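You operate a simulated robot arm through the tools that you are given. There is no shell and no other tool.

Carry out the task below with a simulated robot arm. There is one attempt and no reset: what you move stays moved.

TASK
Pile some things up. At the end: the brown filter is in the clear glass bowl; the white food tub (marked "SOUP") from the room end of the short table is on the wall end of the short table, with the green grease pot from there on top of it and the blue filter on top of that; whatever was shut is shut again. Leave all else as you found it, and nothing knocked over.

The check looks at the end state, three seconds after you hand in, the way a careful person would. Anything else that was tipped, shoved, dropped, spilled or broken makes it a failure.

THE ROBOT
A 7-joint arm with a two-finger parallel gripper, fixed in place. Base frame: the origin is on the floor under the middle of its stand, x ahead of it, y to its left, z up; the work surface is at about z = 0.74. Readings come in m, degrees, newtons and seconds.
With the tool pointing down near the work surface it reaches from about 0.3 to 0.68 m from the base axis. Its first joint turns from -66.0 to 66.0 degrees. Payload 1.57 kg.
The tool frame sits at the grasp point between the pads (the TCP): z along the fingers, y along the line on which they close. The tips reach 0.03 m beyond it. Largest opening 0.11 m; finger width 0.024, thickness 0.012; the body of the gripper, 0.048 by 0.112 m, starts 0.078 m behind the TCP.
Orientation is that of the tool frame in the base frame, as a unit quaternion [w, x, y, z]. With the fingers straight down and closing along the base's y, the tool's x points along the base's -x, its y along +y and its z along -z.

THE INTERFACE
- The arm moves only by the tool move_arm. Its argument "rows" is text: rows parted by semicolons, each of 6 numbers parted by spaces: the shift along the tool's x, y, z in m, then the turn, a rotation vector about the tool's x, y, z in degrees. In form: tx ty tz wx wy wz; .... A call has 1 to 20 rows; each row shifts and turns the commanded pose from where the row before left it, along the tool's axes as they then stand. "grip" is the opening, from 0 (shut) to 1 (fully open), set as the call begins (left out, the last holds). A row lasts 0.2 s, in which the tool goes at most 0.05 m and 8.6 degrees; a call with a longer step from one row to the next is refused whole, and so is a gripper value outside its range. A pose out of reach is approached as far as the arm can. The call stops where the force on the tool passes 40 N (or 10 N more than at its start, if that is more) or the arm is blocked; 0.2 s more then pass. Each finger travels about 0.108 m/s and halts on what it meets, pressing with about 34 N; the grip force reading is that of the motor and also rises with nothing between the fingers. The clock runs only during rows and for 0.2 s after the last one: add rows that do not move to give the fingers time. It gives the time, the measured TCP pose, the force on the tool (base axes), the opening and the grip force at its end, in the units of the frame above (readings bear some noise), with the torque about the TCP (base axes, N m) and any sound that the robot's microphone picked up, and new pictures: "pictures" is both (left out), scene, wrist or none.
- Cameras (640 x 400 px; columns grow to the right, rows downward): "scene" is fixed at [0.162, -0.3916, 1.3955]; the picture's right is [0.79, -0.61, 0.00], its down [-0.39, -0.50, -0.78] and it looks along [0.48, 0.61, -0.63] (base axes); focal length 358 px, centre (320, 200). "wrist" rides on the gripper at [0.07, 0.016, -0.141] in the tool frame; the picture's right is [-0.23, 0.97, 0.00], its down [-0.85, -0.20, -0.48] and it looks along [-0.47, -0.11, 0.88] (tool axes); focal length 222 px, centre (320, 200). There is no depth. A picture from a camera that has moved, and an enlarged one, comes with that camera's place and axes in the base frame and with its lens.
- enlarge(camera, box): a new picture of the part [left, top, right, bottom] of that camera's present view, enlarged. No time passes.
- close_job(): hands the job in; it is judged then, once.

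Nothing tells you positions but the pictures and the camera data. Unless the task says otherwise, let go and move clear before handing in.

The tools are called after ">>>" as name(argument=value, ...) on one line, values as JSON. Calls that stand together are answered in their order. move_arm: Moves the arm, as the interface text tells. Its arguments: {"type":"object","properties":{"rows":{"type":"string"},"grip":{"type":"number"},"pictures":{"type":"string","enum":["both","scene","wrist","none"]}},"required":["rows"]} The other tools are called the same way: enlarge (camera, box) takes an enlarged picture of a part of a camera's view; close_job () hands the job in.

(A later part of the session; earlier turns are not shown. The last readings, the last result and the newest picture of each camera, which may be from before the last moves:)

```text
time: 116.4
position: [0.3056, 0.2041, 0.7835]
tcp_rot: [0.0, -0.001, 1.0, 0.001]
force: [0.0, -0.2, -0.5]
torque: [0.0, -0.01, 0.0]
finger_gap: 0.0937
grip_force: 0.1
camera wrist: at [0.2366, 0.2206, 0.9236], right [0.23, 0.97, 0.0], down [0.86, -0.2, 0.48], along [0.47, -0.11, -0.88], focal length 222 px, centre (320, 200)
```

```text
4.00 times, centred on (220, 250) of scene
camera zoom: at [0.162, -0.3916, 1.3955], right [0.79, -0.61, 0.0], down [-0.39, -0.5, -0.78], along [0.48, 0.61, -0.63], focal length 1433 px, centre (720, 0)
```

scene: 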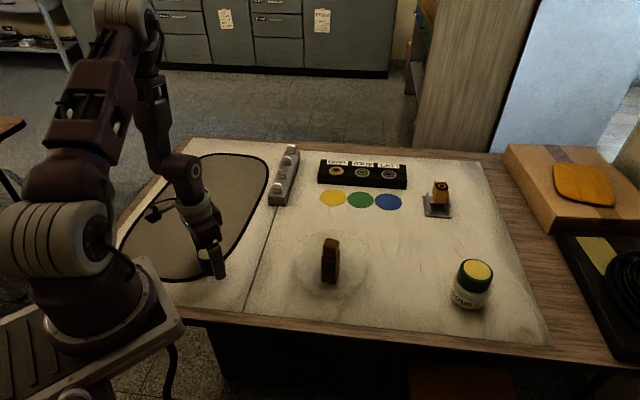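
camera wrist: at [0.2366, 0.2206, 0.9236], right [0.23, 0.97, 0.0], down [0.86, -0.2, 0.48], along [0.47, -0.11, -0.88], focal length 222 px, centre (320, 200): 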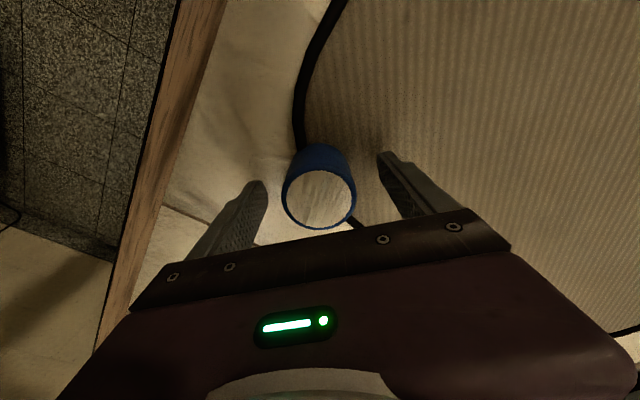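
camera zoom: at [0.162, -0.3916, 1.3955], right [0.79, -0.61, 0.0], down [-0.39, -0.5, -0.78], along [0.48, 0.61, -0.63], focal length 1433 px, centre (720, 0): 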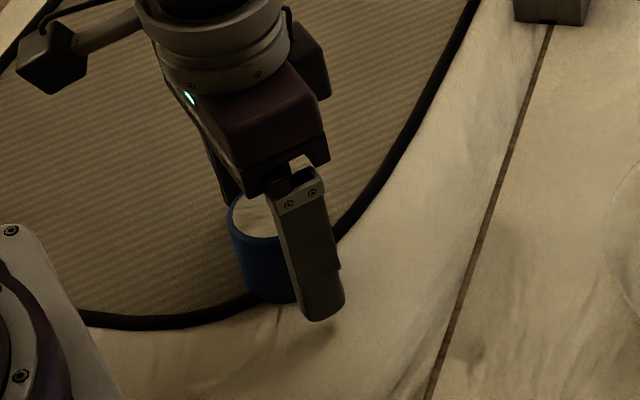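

The fingers are on either side of the blue filter. Closing.

>>> move_arm(rows="0 0 0 0 0 0; 0 0 0 0 0 0; 0 0 0 0 0 0; 0 0 0 0 0 0", grip=0, pictures="wrist")

>>> move_arm(rows="0 0 -0.01 0 0 0; 0 0 -0.02 0 0 0; 0 0 -0.02 0 0 0; 0 0 0 0 0 0")

>>> enlarge(camera="scene", box=[160, 190, 280, 290])

```text
time: 117.4
position: [0.304, 0.2041, 0.7842]
tcp_rot: [0.001, -0.001, 1.0, 0.0]
force: [-0.1, 0.7, 0.3]
torque: [0.02, -0.02, -0.03]
finger_gap: 0.0507
grip_force: 34.0
camera wrist: at [0.2366, 0.2206, 0.9238], right [0.23, 0.97, 0.0], down [0.86, -0.2, 0.48], along [0.47, -0.11, -0.88], focal length 222 px, centre (320, 200)
```

wrist: 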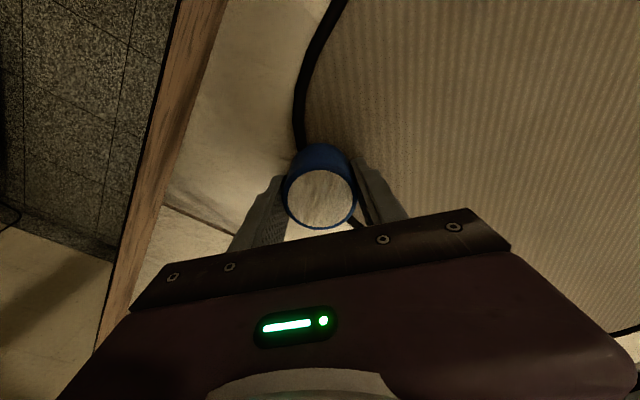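

```text
time: 118.4
position: [0.304, 0.205, 0.8334]
tcp_rot: [0.0, -0.001, 1.0, 0.0]
force: [-0.9, 0.6, -0.5]
torque: [0.01, 0.0, -0.03]
finger_gap: 0.0505
grip_force: 34.1
camera wrist: at [0.2363, 0.2201, 0.9732], right [0.23, 0.97, 0.0], down [0.86, -0.2, 0.48], along [0.47, -0.11, -0.88], focal length 222 px, centre (320, 200)
```

scene: 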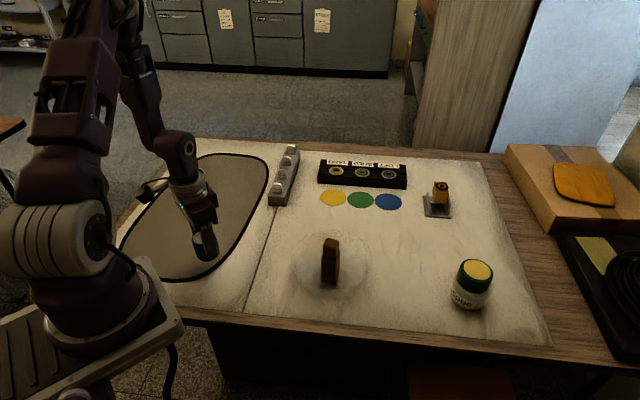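
wrist: 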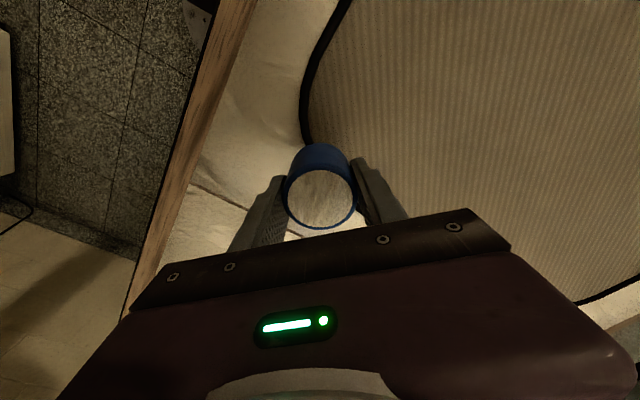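

```text
4.00 times, centred on (220, 240) of scene
camera zoom: at [0.162, -0.3916, 1.3955], right [0.79, -0.61, 0.0], down [-0.39, -0.5, -0.78], along [0.48, 0.61, -0.63], focal length 1433 px, centre (720, 40)
```

zoom: 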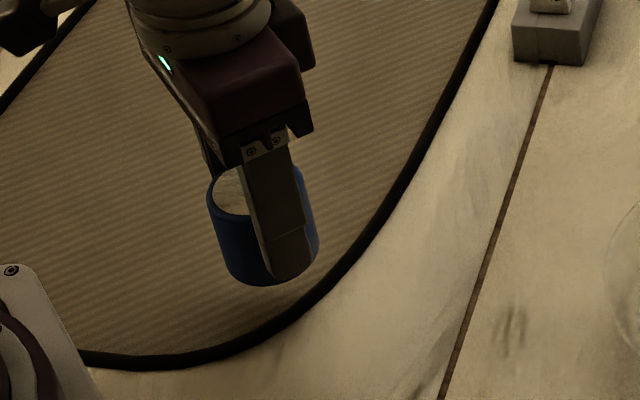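

The blue filter is held at 50.7 mm. I'll carry it to the free spot where the tub stood and set it down to regrasp.

>>> move_arm(rows="0 0 -0.04 0 0 0; 0 0 -0.04 0 0 0; 0 0 -0.04 0 0 0; -0.0402 -0.0029 0 0 0 0; -0.0402 -0.0029 0 0 0 0; -0.0402 -0.0029 0 0 0 0; -0.0402 -0.0029 0 0 0 0; -0.0402 -0.0029 0 0 0 0; -0.0402 -0.0029 0 0 0 0; 0 0 0 0 0 0")

>>> move_arm(rows="0 0 0.04 0 0 0; 0 0 0.04 0 0 0; 0 0 0.04 0 0 0; 0 0 0.03 0 0 0; 0 0 0 0 0 0")

>>> enlarge(camera="scene", box=[240, 150, 360, 250])

```text
time: 120.6
position: [0.5498, 0.1882, 0.951]
tcp_rot: [0.0, -0.002, 1.0, -0.001]
force: [0.9, -0.9, 0.2]
torque: [0.02, 0.02, 0.02]
finger_gap: 0.0506
grip_force: 34.2
camera wrist: at [0.4811, 0.2037, 1.0915], right [0.23, 0.97, 0.0], down [0.86, -0.2, 0.48], along [0.47, -0.11, -0.88], focal length 222 px, centre (320, 200)
```

scene: 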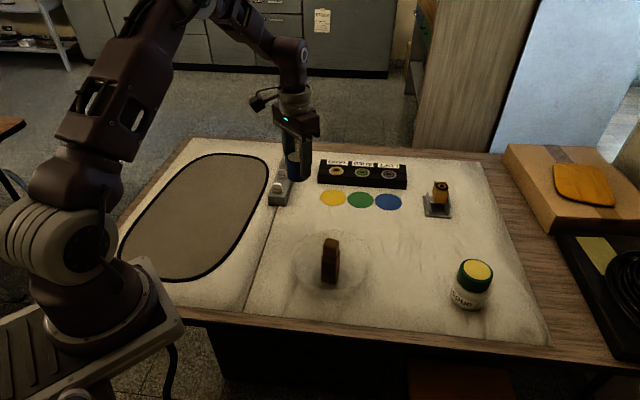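
wrist: 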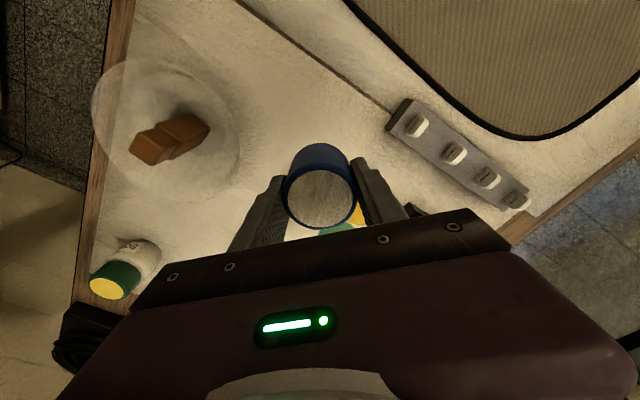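

```text
time: 121.8
position: [0.5451, 0.1872, 0.8008]
tcp_rot: [0.0, -0.002, 1.0, 0.0]
force: [-0.5, 0.0, -0.5]
torque: [0.02, -0.02, -0.04]
finger_gap: 0.0507
grip_force: 33.8
camera wrist: at [0.4775, 0.2031, 0.9421], right [0.23, 0.97, 0.0], down [0.86, -0.2, 0.48], along [0.47, -0.11, -0.88], focal length 222 px, centre (320, 200)
```

scene: 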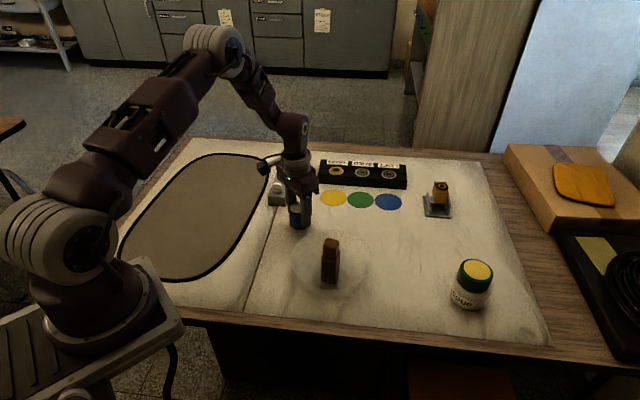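
wrist: 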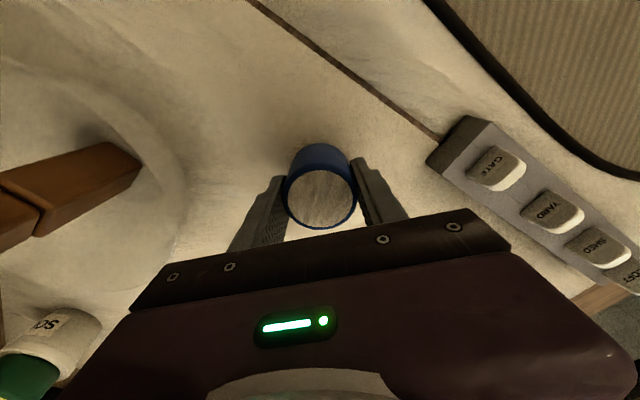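

```text
4.00 times, centred on (300, 200) of scene
camera zoom: at [0.162, -0.3916, 1.3955], right [0.79, -0.61, 0.0], down [-0.39, -0.5, -0.78], along [0.48, 0.61, -0.63], focal length 1433 px, centre (400, 200)
```

zoom: 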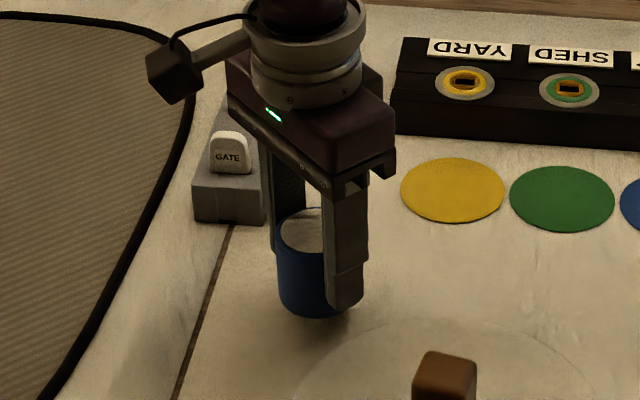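

It's at the spot and clear of everything. Lowering slowly to contact.

>>> move_arm(rows="0 0 0.006 0 0 0; 0 0 0.005 0 0 0; 0 0 0.002 0 0 0; 0 0 0 0 0 0", pictures="none")

>>> move_arm(rows="0 0 0.001 0 0 0; 0 0 0.001 0 0 0; 0 0 0 0 0 0", pictures="none")

```text
time: 122.8
position: [0.5468, 0.1874, 0.7895]
tcp_rot: [0.0, -0.001, 1.0, 0.0]
force: [0.2, 1.1, -0.4]
torque: [0.01, 0.0, 0.03]
finger_gap: 0.0506
grip_force: 34.1
```

```text
time: 123.6
position: [0.5461, 0.1879, 0.7868]
tcp_rot: [0.0, -0.001, 1.0, 0.001]
force: [-0.2, -0.3, 0.0]
torque: [0.02, -0.03, 0.02]
finger_gap: 0.0505
grip_force: 33.6
```

>>> move_arm(rows="0 0 0.001 0 0 0; 0 0 0.001 0 0 0; 0 0 0 0 0 0", pictures="none")

>>> move_arm(rows="0 0 0.001 0 0 0; 0 0 0 0 0 0", pictures="none")

```text
time: 124.4
position: [0.5466, 0.1875, 0.7856]
tcp_rot: [0.0, -0.001, 1.0, 0.0]
force: [-1.2, 0.4, -0.9]
torque: [-0.02, -0.01, -0.01]
finger_gap: 0.0508
grip_force: 33.9
```

```text
time: 125.0
position: [0.5468, 0.1863, 0.7848]
tcp_rot: [0.0, -0.001, 1.0, 0.0]
force: [0.5, -0.5, -0.7]
torque: [0.02, 0.01, 0.01]
finger_gap: 0.0503
grip_force: 34.4
```

No contact yet. Continuing 1 mm at a time.

>>> move_arm(rows="0 0 0.001 0 0 0; 0 0 0 0 0 0", pictures="none")

>>> move_arm(rows="0 0 0.001 0 0 0; 0 0 0 0 0 0", pictures="none")

```text
time: 125.6
position: [0.5454, 0.1869, 0.7859]
tcp_rot: [0.0, -0.001, 1.0, 0.0]
force: [-0.6, -1.2, 4.4]
torque: [-0.06, 0.02, 0.0]
finger_gap: 0.0505
grip_force: 33.7
```

```text
time: 126.2
position: [0.5459, 0.1874, 0.7822]
tcp_rot: [0.0, -0.001, 1.0, 0.001]
force: [-0.2, -3.2, 8.3]
torque: [-0.11, -0.02, 0.02]
finger_gap: 0.0507
grip_force: 34.3
```

Contact at 8 N. Releasing and rising straight up.

>>> move_arm(rows="0 0 -0.0005 0 0 0; 0 0 0 0 0 0; 0 0 0 0 0 0", grip=0.85, pictures="none")

>>> move_arm(rows="0 0 -0.01 0 0 0; 0 0 -0.02 0 0 0; 0 0 -0.04 0 0 0; 0 0 -0.04 0 0 0; 0 0 -0.04 0 0 0; 0 0 -0.04 0 0 0; 0 0 0 0 0 0")

>>> enlarge(camera="scene", box=[260, 170, 360, 250])

>>> enlarge(camera="wrist", box=[220, 60, 420, 200])

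```text
time: 127.0
position: [0.5472, 0.1888, 0.7827]
tcp_rot: [0.0, -0.001, 1.0, 0.0]
force: [-0.7, -0.5, 0.4]
torque: [0.01, -0.03, 0.02]
finger_gap: 0.0935
grip_force: 0.1
```

```text
time: 128.6
position: [0.5472, 0.1876, 0.9725]
tcp_rot: [0.001, -0.001, 1.0, 0.0]
force: [-0.2, 0.0, -1.2]
torque: [-0.03, -0.02, 0.0]
finger_gap: 0.0937
grip_force: 0.0
camera wrist: at [0.4781, 0.2039, 1.112], right [0.23, 0.97, 0.0], down [0.86, -0.2, 0.48], along [0.47, -0.11, -0.88], focal length 222 px, centre (320, 200)
```

scene: 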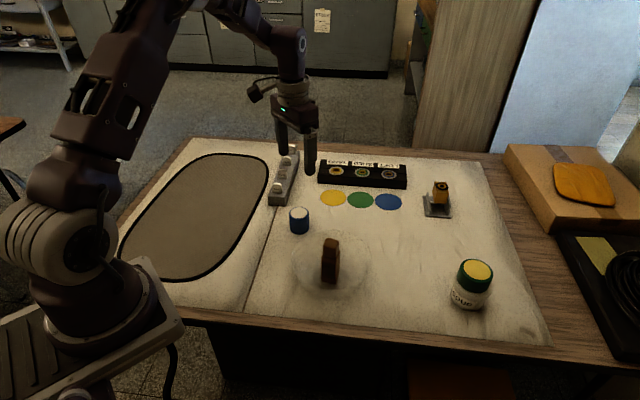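
wrist: 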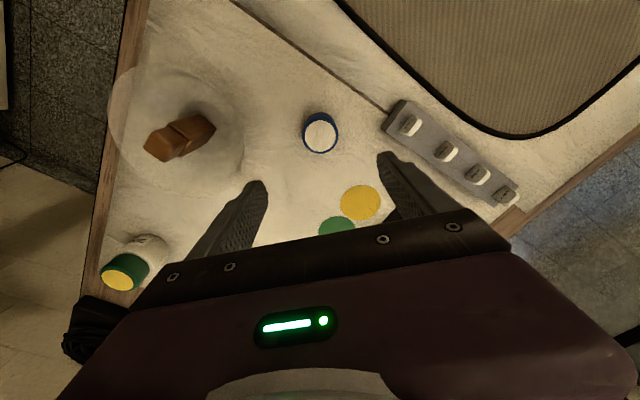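

```text
5.00 times, centred on (310, 210) of scene
camera zoom: at [0.162, -0.3916, 1.3955], right [0.79, -0.61, 0.0], down [-0.39, -0.5, -0.78], along [0.48, 0.61, -0.63], focal length 1791 px, centre (370, 150)
```

zoom: 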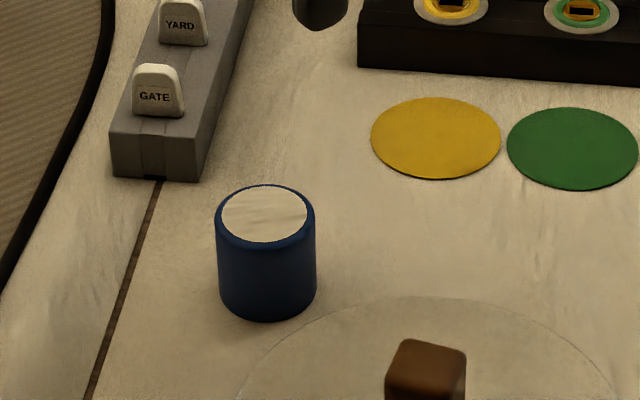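

```text
2.86 times, centred on (320, 130) of wrist
camera zoom: at [0.4781, 0.2039, 1.112], right [0.23, 0.97, 0.0], down [0.86, -0.2, 0.48], along [0.47, -0.11, -0.88], focal length 635 px, centre (320, 400)
```

zoom: 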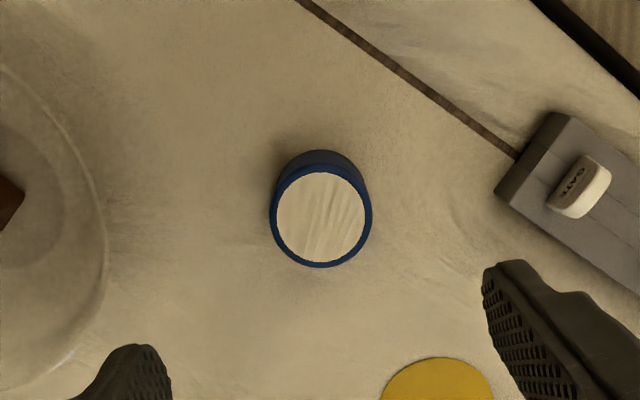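

The blue filter stands upright at (0.547, 0.187). I'll tilt the tool 30° in place and check the alignment for the regrasp.

>>> move_arm(rows="0 0 0 0 -7.5 0; 0 0 0 0 -7.5 0; 0 0 0 0 -7.5 0; 0 0 0 0 -7.5 0; 0.0035 0 -0.002 0 0 0; 0 0 0 0 0 0; 0 0 0 0 0 0")

>>> enlarge(camera="wrist", box=[220, 0, 420, 140])

```text
time: 130.2
position: [0.5415, 0.1874, 0.9732]
tcp_rot: [0.258, -0.001, 0.966, 0.001]
force: [0.6, -0.5, 0.8]
torque: [0.0, -0.01, 0.01]
finger_gap: 0.0936
grip_force: 0.1
camera wrist: at [0.4125, 0.2035, 1.0593], right [0.2, 0.97, 0.11], down [0.5, -0.2, 0.84], along [0.84, -0.11, -0.53], focal length 222 px, centre (320, 200)
```

scene: 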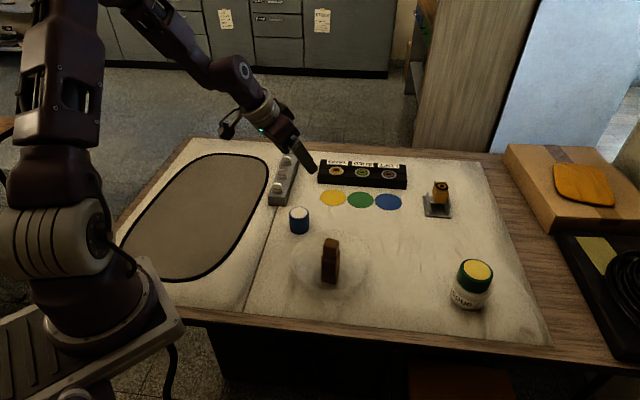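
wrist: 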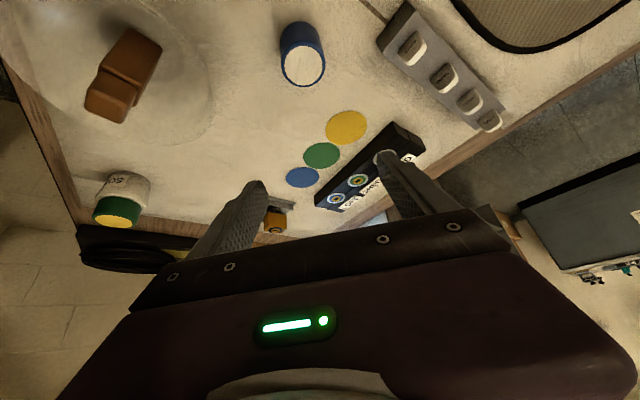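

```text
2.86 times, centred on (320, 70) of wrist
camera zoom: at [0.4125, 0.2035, 1.0593], right [0.2, 0.97, 0.11], down [0.5, -0.2, 0.84], along [0.84, -0.11, -0.53], focal length 635 px, centre (320, 571)
```

zoom: 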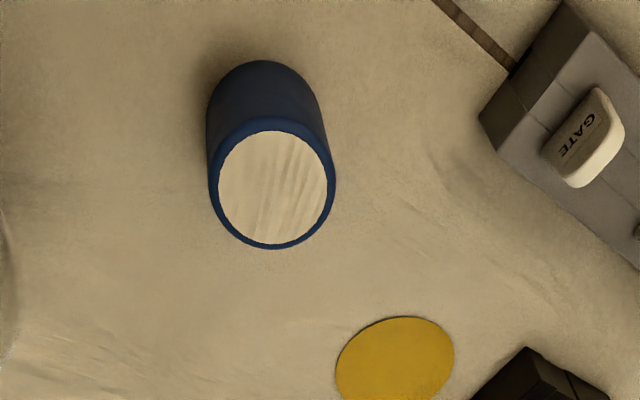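

Clean tilt, alignment within 2 mm. Descending to regrasp.

>>> move_arm(rows="0.0017 0 -0.001 0 0 0; 0.02 0 0.03464 0 0 0; 0.02 0 0.03464 0 0 0; 0.02 0 0.03464 0 0 0; 0.02 0 0.03464 0 0 0; 0.01 0 0.01732 0 0 0; 0.006 0 0.0104 0 0 0; 0 0 0 0 0 0")

>>> enlarge(camera="scene", box=[250, 160, 370, 250])

>>> enlarge(camera="wrist", box=[220, 100, 420, 240])

```text
time: 132.0
position: [0.5409, 0.1867, 0.7816]
tcp_rot: [0.258, -0.001, 0.966, 0.0]
force: [-0.6, -0.2, 0.4]
torque: [-0.01, 0.0, -0.02]
finger_gap: 0.0935
grip_force: 0.1
camera wrist: at [0.41, 0.2027, 0.8676], right [0.2, 0.97, 0.11], down [0.5, -0.2, 0.84], along [0.84, -0.11, -0.53], focal length 222 px, centre (320, 200)
```

scene: 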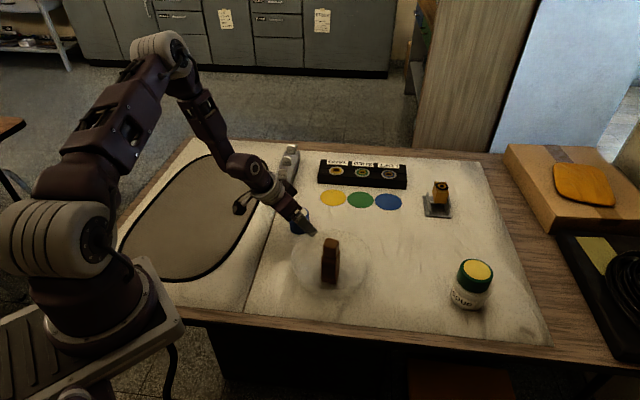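
wrist: 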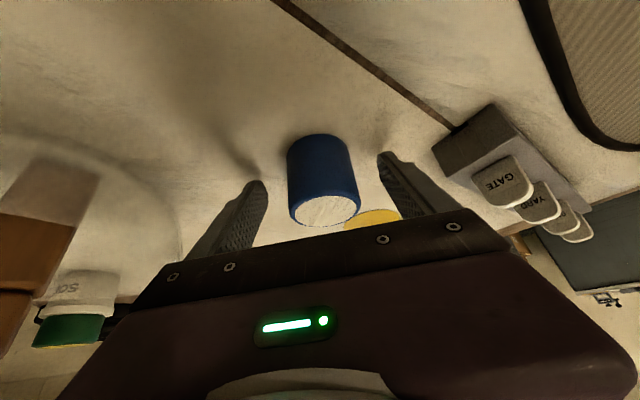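

```text
4.44 times, centred on (310, 205) of scene
camera zoom: at [0.162, -0.3916, 1.3955], right [0.79, -0.61, 0.0], down [-0.39, -0.5, -0.78], along [0.48, 0.61, -0.63], focal length 1592 px, centre (364, 178)
```

zoom: 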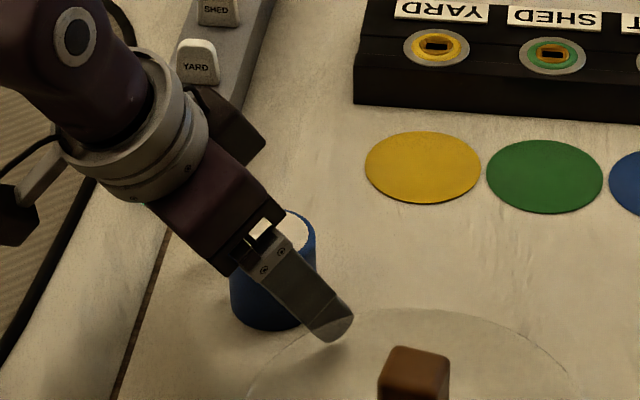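

```text
2.86 times, centred on (320, 170) of wrist
camera zoom: at [0.41, 0.2027, 0.8676], right [0.2, 0.97, 0.11], down [0.5, -0.2, 0.84], along [0.84, -0.11, -0.53], focal length 635 px, centre (320, 286)
```

zoom: 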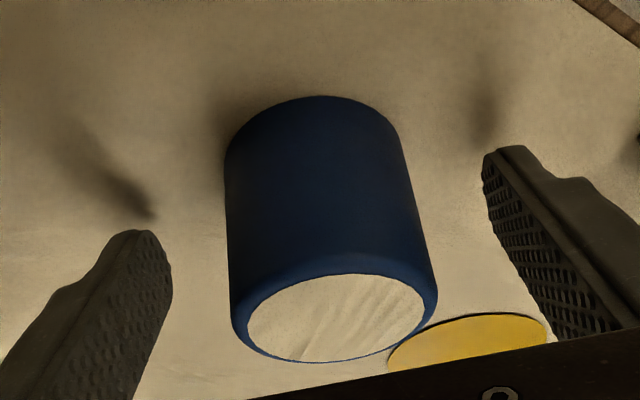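

The filter is centred between the fingers. Closing, then a small test lift.

>>> move_arm(rows="0 0 0 0 0 0; 0 0 0 0 0 0; 0 0 0 0 0 0; 0 0 0 0 0 0", grip=0, pictures="wrist")

>>> enlarge(camera="wrist", box=[220, 100, 420, 240])

>>> move_arm(rows="-0.005 0 -0.00866 0 0 0; -0.01 0 -0.01732 0 0 0; -0.01 0 -0.01732 0 0 0; 0 0 0 0 0 0; 0 0 0 0 0 0")

>>> enlarge(camera="wrist", box=[220, 100, 420, 240])

```text
time: 133.0
position: [0.5407, 0.1871, 0.7808]
tcp_rot: [0.259, -0.001, 0.966, 0.0]
force: [0.0, 0.9, -0.3]
torque: [-0.06, 0.02, 0.02]
finger_gap: 0.0507
grip_force: 34.4
camera wrist: at [0.41, 0.2028, 0.8679], right [0.2, 0.97, 0.11], down [0.5, -0.2, 0.84], along [0.84, -0.11, -0.53], focal length 222 px, centre (320, 200)
```

wrist: 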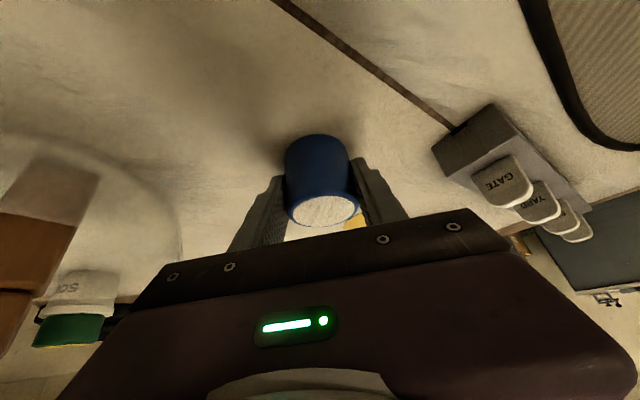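

```text
2.86 times, centred on (320, 170) of wrist
camera zoom: at [0.41, 0.2028, 0.8679], right [0.2, 0.97, 0.11], down [0.5, -0.2, 0.84], along [0.84, -0.11, -0.53], focal length 635 px, centre (320, 286)
```

zoom: 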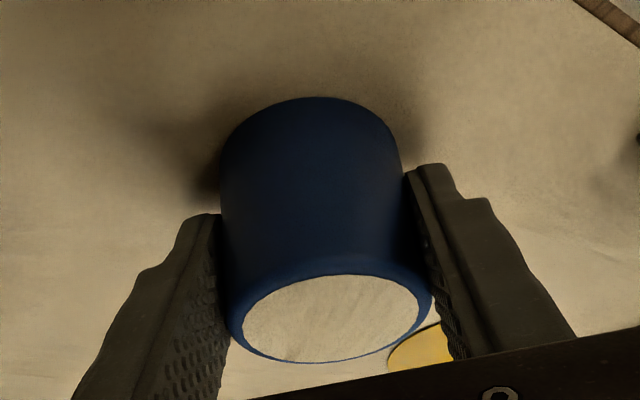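

```text
time: 134.2
position: [0.5409, 0.1877, 0.8332]
tcp_rot: [0.259, -0.001, 0.966, 0.0]
force: [-0.1, 0.5, -1.8]
torque: [0.03, 0.0, -0.02]
finger_gap: 0.0507
grip_force: 34.3
camera wrist: at [0.4116, 0.2039, 0.9185], right [0.2, 0.97, 0.11], down [0.5, -0.2, 0.84], along [0.84, -0.11, -0.53], focal length 222 px, centre (320, 200)
```

scene: 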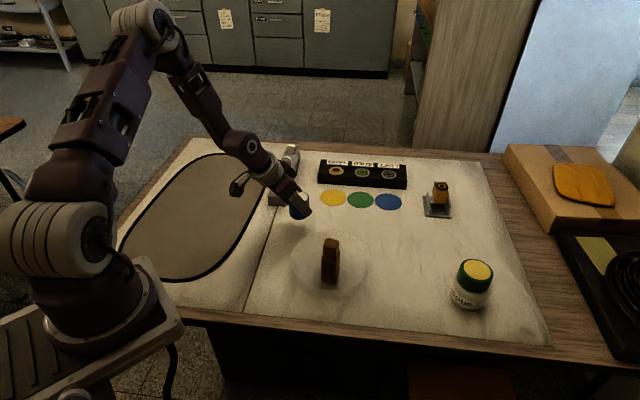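
wrist: 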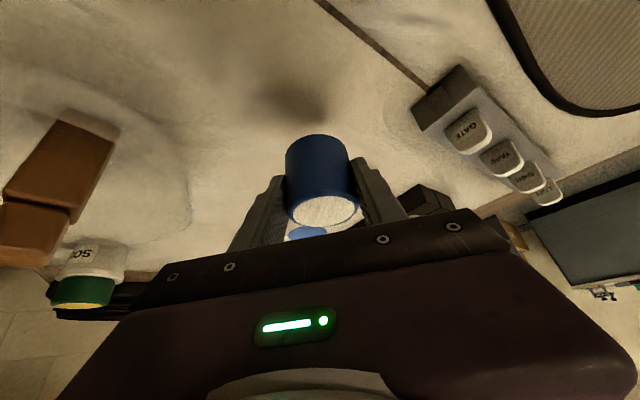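

```text
2.86 times, centred on (320, 170) of wrist
camera zoom: at [0.4116, 0.2039, 0.9185], right [0.2, 0.97, 0.11], down [0.5, -0.2, 0.84], along [0.84, -0.11, -0.53], focal length 635 px, centre (320, 286)
```

zoom: 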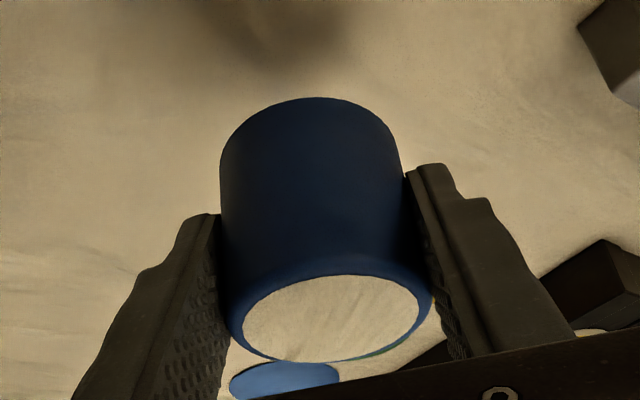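

The blue filter is held square. I'll raise it and carry it over to the pile, turning the heading to −17° on the way.

>>> move_arm(rows="-0.0187 0 -0.03239 0 0 0; -0.0187 0 -0.03239 0 0 0; -0.0187 0 -0.03239 0 0 0; -0.0187 0 -0.03239 0 0 0; -0.0187 0 -0.03239 0 0 0; -0.01336 -0.04015 0.00772 0.85 0 1.4722; -0.01438 -0.03967 0.0083 0.85 0 1.4722; -0.0154 -0.03916 0.00889 0.85 0 1.4722; -0.0164 -0.03862 0.00947 0.85 0 1.4722; -0.01738 -0.03804 0.01004 0.85 0 1.4722; -0.01835 -0.03743 0.0106 0.85 0 1.4722; -0.01931 -0.03679 0.01115 0.85 0 1.4722; -0.02025 -0.03611 0.01169 0.85 0 1.4722; -0.02117 -0.03539 0.01222 0.85 0 1.4722; -0.02206 -0.03466 0.01274 0.85 0 1.4722; 0 0 0 0 0 0; 0 0 0 0 0 0")

>>> enlarge(camera="wrist", box=[220, 20, 420, 240])

>>> enlarge(camera="scene", box=[420, 150, 560, 330])

```text
time: 137.8
position: [0.6962, -0.2122, 1.0215]
tcp_rot: [0.256, 0.142, 0.955, -0.038]
force: [0.5, 0.5, -0.8]
torque: [0.01, 0.01, 0.02]
finger_gap: 0.0506
grip_force: 33.8
camera wrist: at [0.5767, -0.1585, 1.1072], right [0.47, 0.87, 0.11], down [0.42, -0.34, 0.84], along [0.77, -0.35, -0.53], focal length 222 px, centre (320, 200)
```

scene: 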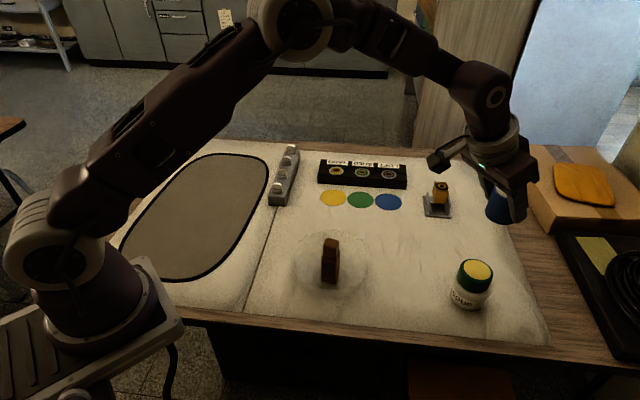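
wrist: 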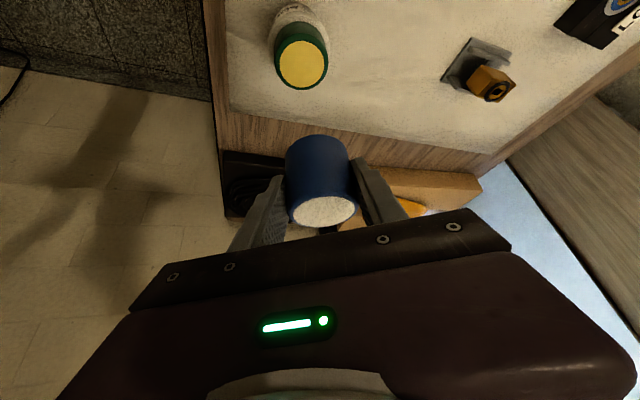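

```text
1.82 times, centred on (320, 130) of wrist
camera zoom: at [0.5767, -0.1585, 1.1072], right [0.47, 0.87, 0.11], down [0.42, -0.34, 0.84], along [0.77, -0.35, -0.53], focal length 404 px, centre (320, 327)
```

zoom: 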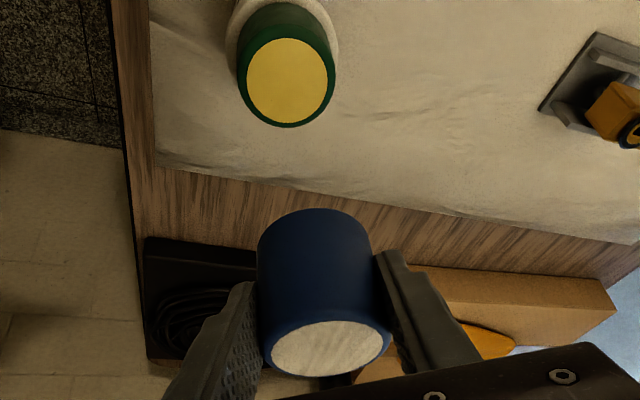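

```text
2.22 times, centred on (490, 240) of scene
camera zoom: at [0.162, -0.3916, 1.3955], right [0.79, -0.61, 0.0], down [-0.39, -0.5, -0.78], along [0.48, 0.61, -0.63], focal length 796 px, centre (-58, 111)
```

zoom: 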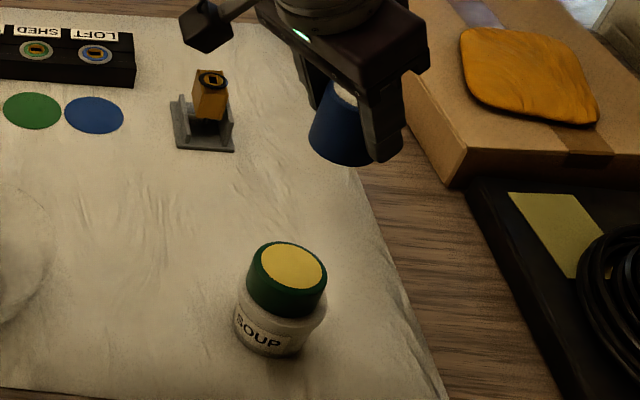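

The blue filter is within about 1.5 mm of the pot's centre. I'll apply the correction and descend to just above the pot.

>>> move_arm(rows="-0.0012 -0.001 0.0007 0 0 0; 0.02 0 0.03464 0 0 0; 0.02 0 0.03464 0 0 0; 0.02 0 0.03464 0 0 0; 0.005 0 0.00866 0 0 0; 0 0 0 0 0 0; 0 0 0 0 0 0")

>>> enlarge(camera="wrist", box=[220, 80, 420, 240])

>>> enlarge(camera="scene", box=[430, 220, 530, 320])

```text
time: 139.4
position: [0.699, -0.2174, 0.8891]
tcp_rot: [0.256, 0.141, 0.956, -0.037]
force: [0.1, 0.0, -0.1]
torque: [0.0, 0.03, -0.02]
finger_gap: 0.0507
grip_force: 33.7
camera wrist: at [0.579, -0.1627, 0.9753], right [0.47, 0.87, 0.11], down [0.42, -0.34, 0.84], along [0.77, -0.35, -0.53], focal length 222 px, centre (320, 200)
```

scene: 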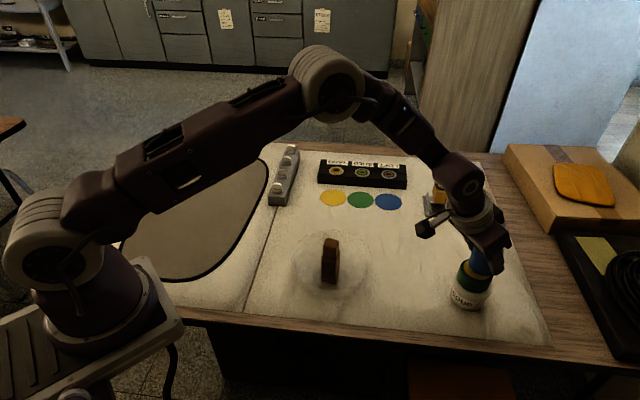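
wrist: 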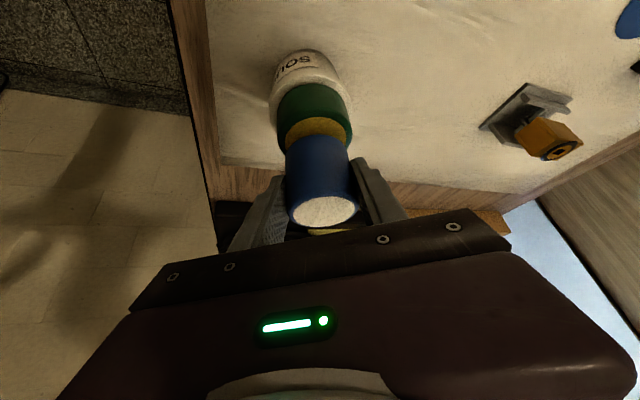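

```text
2.50 times, centred on (320, 160) of wrist
camera zoom: at [0.579, -0.1627, 0.9753], right [0.47, 0.87, 0.11], down [0.42, -0.34, 0.84], along [0.77, -0.35, -0.53], focal length 555 px, centre (320, 300)
```

zoom: 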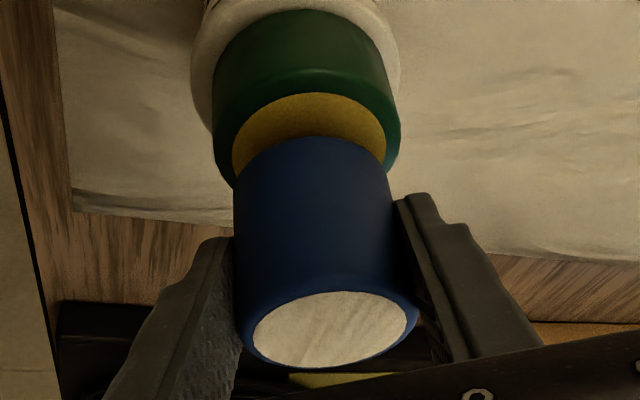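

```text
4.00 times, centred on (480, 270) of scene
camera zoom: at [0.162, -0.3916, 1.3955], right [0.79, -0.61, 0.0], down [-0.39, -0.5, -0.78], along [0.48, 0.61, -0.63], focal length 1433 px, centre (-320, -80)
```

zoom: 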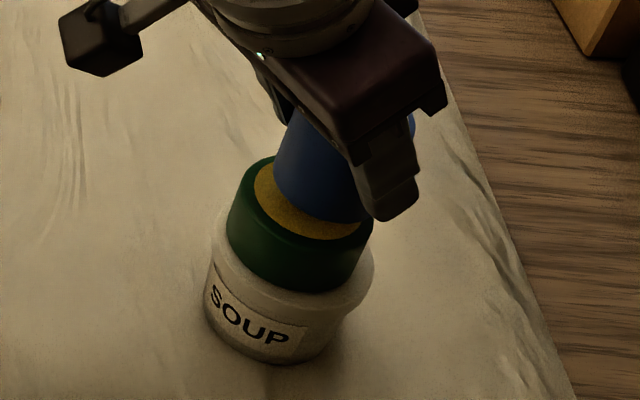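

It's centred to within a few millimetres, with about 1.5 cm left. I'll lower slowly to contact.

>>> move_arm(rows="0.0013 0 -0.00075 0 0 0; 0.003 0 0.0052 0 0 0; 0.002 0 0.00346 0 0 0; 0 0 0 0 0 0", pictures="none")

>>> move_arm(rows="0.0005 0 0.00087 0 0 0; 0.0005 0 0.00087 0 0 0; 0 0 0 0 0 0")

>>> enlarge(camera="scene", box=[440, 230, 520, 310])

```text
time: 140.4
position: [0.6959, -0.2155, 0.878]
tcp_rot: [0.256, 0.142, 0.955, -0.038]
force: [-0.5, 0.2, 0.1]
torque: [-0.01, -0.01, 0.0]
finger_gap: 0.0504
grip_force: 34.0
```

```text
time: 141.2
position: [0.6951, -0.2151, 0.8773]
tcp_rot: [0.257, 0.141, 0.955, -0.039]
force: [2.2, -2.4, 8.6]
torque: [-0.1, -0.18, -0.06]
finger_gap: 0.0505
grip_force: 34.1
camera wrist: at [0.5762, -0.1613, 0.9634], right [0.47, 0.87, 0.11], down [0.42, -0.34, 0.84], along [0.78, -0.35, -0.52], focal length 222 px, centre (320, 200)
```

scene: 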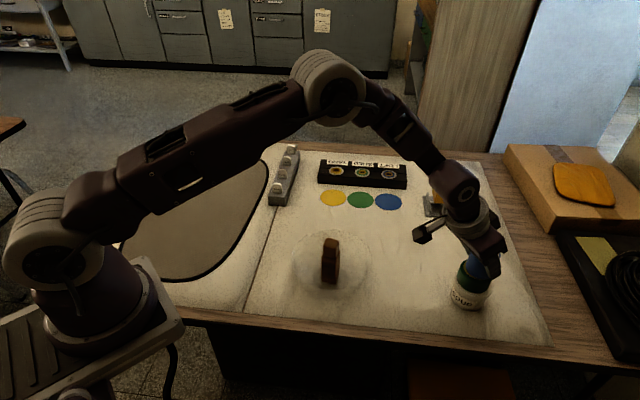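
wrist: 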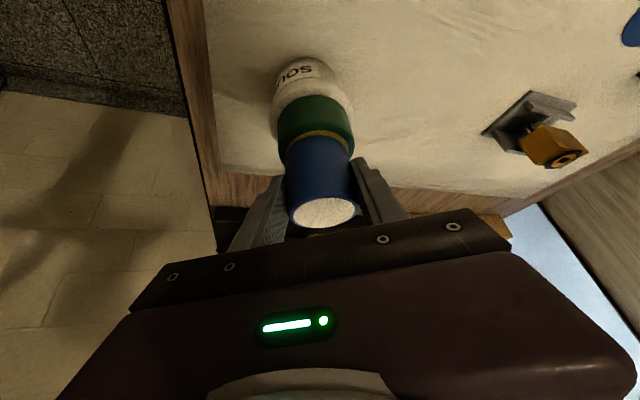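

```text
5.00 times, centred on (480, 270) of scene
camera zoom: at [0.1618, -0.3916, 1.3955], right [0.79, -0.61, 0.0], down [-0.39, -0.5, -0.78], along [0.48, 0.61, -0.63], focal length 1791 px, centre (-480, -150)
```

zoom: 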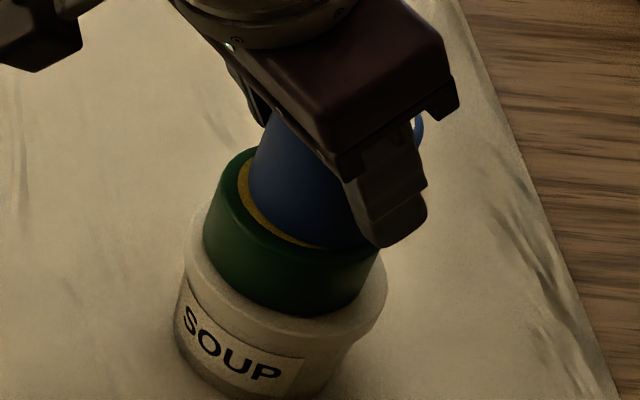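

Contact at 8.6 N. Before releasing, I'll zoom in to check how well the filter is centred on the pot.

>>> enlarge(camera="scene", box=[455, 245, 510, 300])

>>> enlarge(camera="wrist", box=[260, 80, 380, 180])

```text
7.27 times, centred on (482, 272) of scene
camera zoom: at [0.1618, -0.3916, 1.3955], right [0.79, -0.61, 0.0], down [-0.39, -0.5, -0.78], along [0.48, 0.61, -0.63], focal length 2605 px, centre (-862, -327)
```

zoom: 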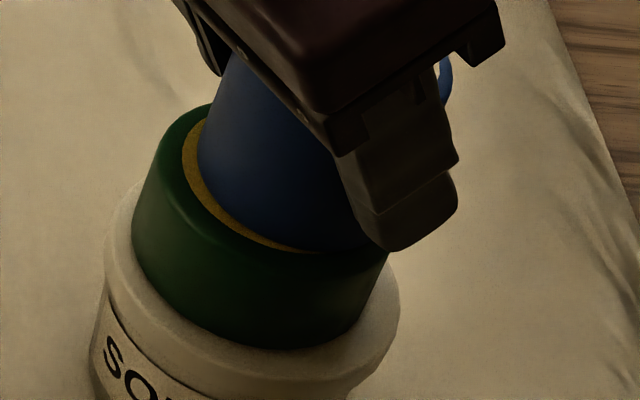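

```text
4.00 times, centred on (320, 130) of wrist
camera zoom: at [0.5762, -0.1613, 0.9634], right [0.47, 0.87, 0.11], down [0.42, -0.34, 0.84], along [0.78, -0.35, -0.52], focal length 888 px, centre (320, 480)
```

zoom: 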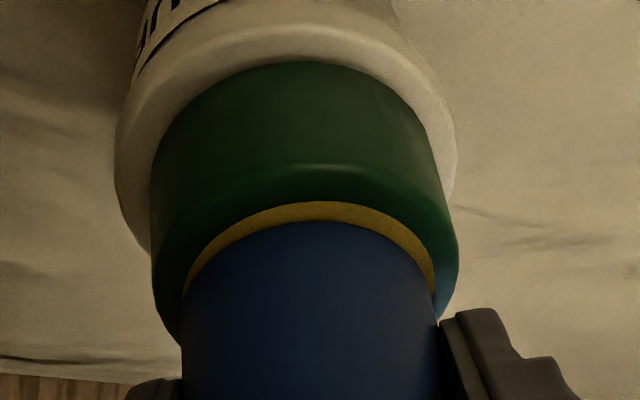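

The filter sits about 5 mm off-centre toward the wall, which is stable but improvable. I'll lift slightly, move 5 mm inward, and set it down again.

>>> move_arm(rows="-0.002 0 -0.00346 0 0 0; -0.001 0 -0.00173 0 0 0; 0.0043 -0.001 -0.0025 0 0 0; 0 0 0 0 0 0; 0 0 0 0 0 0", pictures="wrist")

>>> enlarge(camera="wrist", box=[260, 80, 380, 180])

>>> enlarge(camera="scene", box=[455, 245, 510, 300])

```text
time: 142.4
position: [0.69, -0.2148, 0.8827]
tcp_rot: [0.257, 0.142, 0.955, -0.038]
force: [-0.2, 0.9, -0.1]
torque: [0.01, -0.03, -0.01]
finger_gap: 0.0506
grip_force: 33.9
camera wrist: at [0.5706, -0.1606, 0.969], right [0.47, 0.87, 0.11], down [0.42, -0.34, 0.84], along [0.77, -0.35, -0.53], focal length 222 px, centre (320, 200)
```

wrist: 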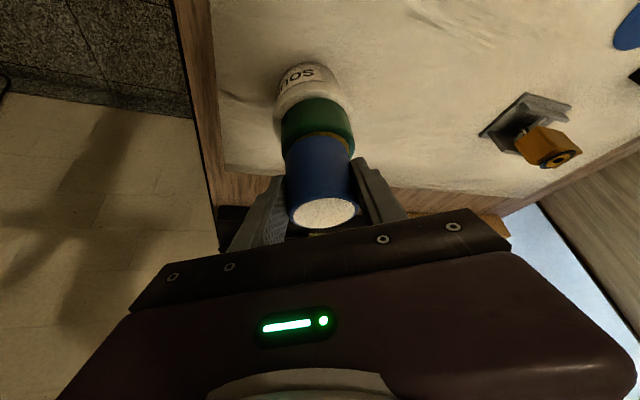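

```text
4.00 times, centred on (320, 130) of wrist
camera zoom: at [0.5706, -0.1606, 0.969], right [0.47, 0.87, 0.11], down [0.42, -0.34, 0.84], along [0.77, -0.35, -0.53], focal length 888 px, centre (320, 480)
```

zoom: 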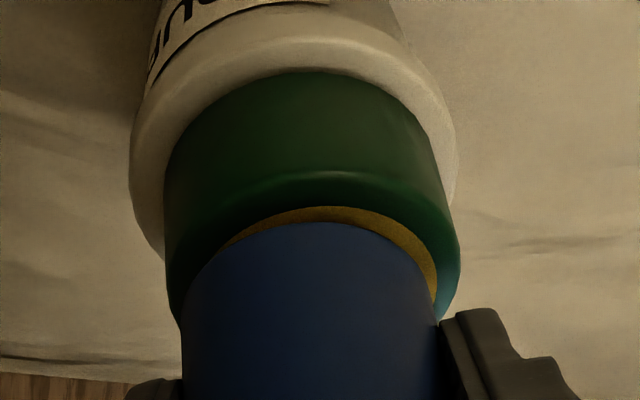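

```text
7.27 times, centred on (482, 272) of scene
camera zoom: at [0.162, -0.3916, 1.3955], right [0.79, -0.61, 0.0], down [-0.39, -0.5, -0.78], along [0.48, 0.61, -0.63], focal length 2605 px, centre (-862, -327)
```

zoom: 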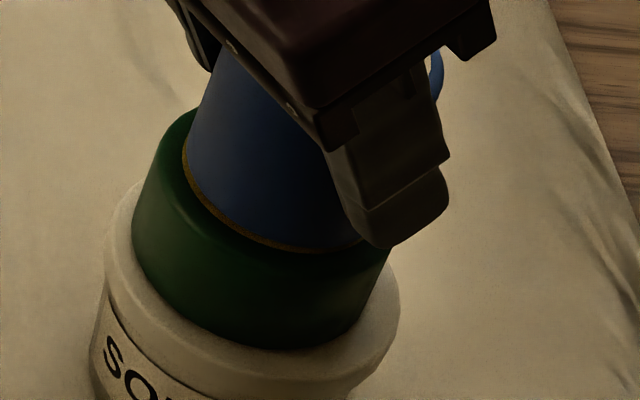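

It's now nearly concentric. Lowering again to contact.

>>> move_arm(rows="0.0015 0 0.0026 0 0 0; 0.0005 0 0.00087 0 0 0; 0 0 0 0 0 0", pictures="none")

>>> move_arm(rows="0.0005 0 0.00087 0 0 0; 0 0 0 0 0 0", pictures="none")

```text
time: 143.2
position: [0.6897, -0.2141, 0.8796]
tcp_rot: [0.255, 0.142, 0.956, -0.038]
force: [-0.1, -0.2, -0.4]
torque: [0.01, 0.03, 0.01]
finger_gap: 0.0505
grip_force: 33.7
```

```text
time: 143.8
position: [0.6887, -0.2148, 0.8766]
tcp_rot: [0.256, 0.142, 0.955, -0.038]
force: [-0.5, -0.3, -0.4]
torque: [-0.03, -0.01, -0.02]
finger_gap: 0.0505
grip_force: 34.0
```

>>> move_arm(rows="0.0005 0 0.00087 0 0 0; 0 0 0 0 0 0", pictures="none")

```text
time: 144.4
position: [0.6894, -0.2134, 0.8776]
tcp_rot: [0.256, 0.142, 0.955, -0.039]
force: [-0.8, -0.4, 4.3]
torque: [-0.06, -0.06, -0.1]
finger_gap: 0.0504
grip_force: 33.8
```

Light contact at 4.3 N. A quick look, then release.

>>> move_arm(rows="0.0002 0 0.0004 0 0 0; 0 0 0 0 0 0", pictures="wrist")

>>> enlarge(camera="wrist", box=[260, 80, 380, 180])

>>> enlarge(camera="scene", box=[450, 235, 515, 305])

```text
time: 145.0
position: [0.69, -0.2144, 0.8768]
tcp_rot: [0.256, 0.142, 0.955, -0.038]
force: [0.3, -0.9, 2.1]
torque: [-0.08, -0.04, -0.04]
finger_gap: 0.0505
grip_force: 34.5
camera wrist: at [0.5703, -0.1605, 0.9627], right [0.47, 0.87, 0.11], down [0.42, -0.34, 0.84], along [0.77, -0.35, -0.53], focal length 222 px, centre (320, 200)
```

wrist: 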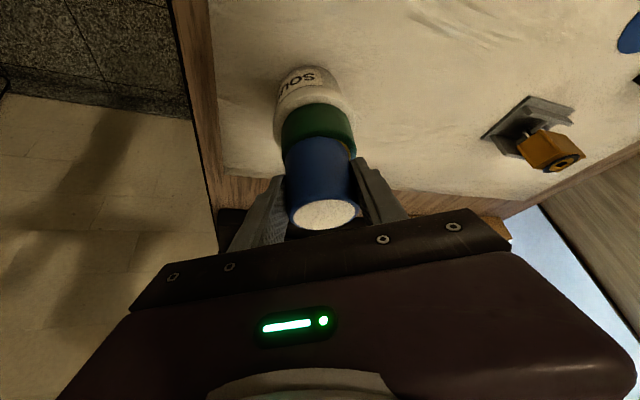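

```text
4.00 times, centred on (320, 130) of wrist
camera zoom: at [0.5703, -0.1605, 0.9627], right [0.47, 0.87, 0.11], down [0.42, -0.34, 0.84], along [0.77, -0.35, -0.53], focal length 888 px, centre (320, 480)
```

zoom: 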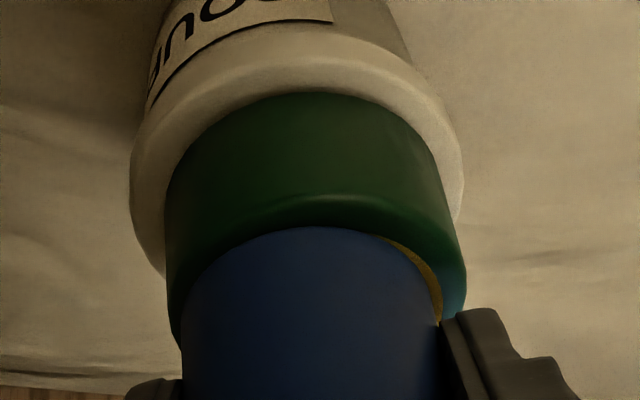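

```text
5.71 times, centred on (482, 270) of scene
camera zoom: at [0.1619, -0.3916, 1.3955], right [0.79, -0.61, 0.0], down [-0.39, -0.5, -0.78], along [0.48, 0.61, -0.63], focal length 2047 px, centre (-609, -200)
```

zoom: 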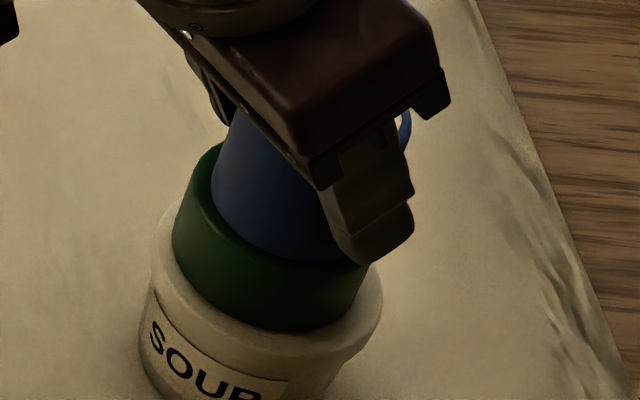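

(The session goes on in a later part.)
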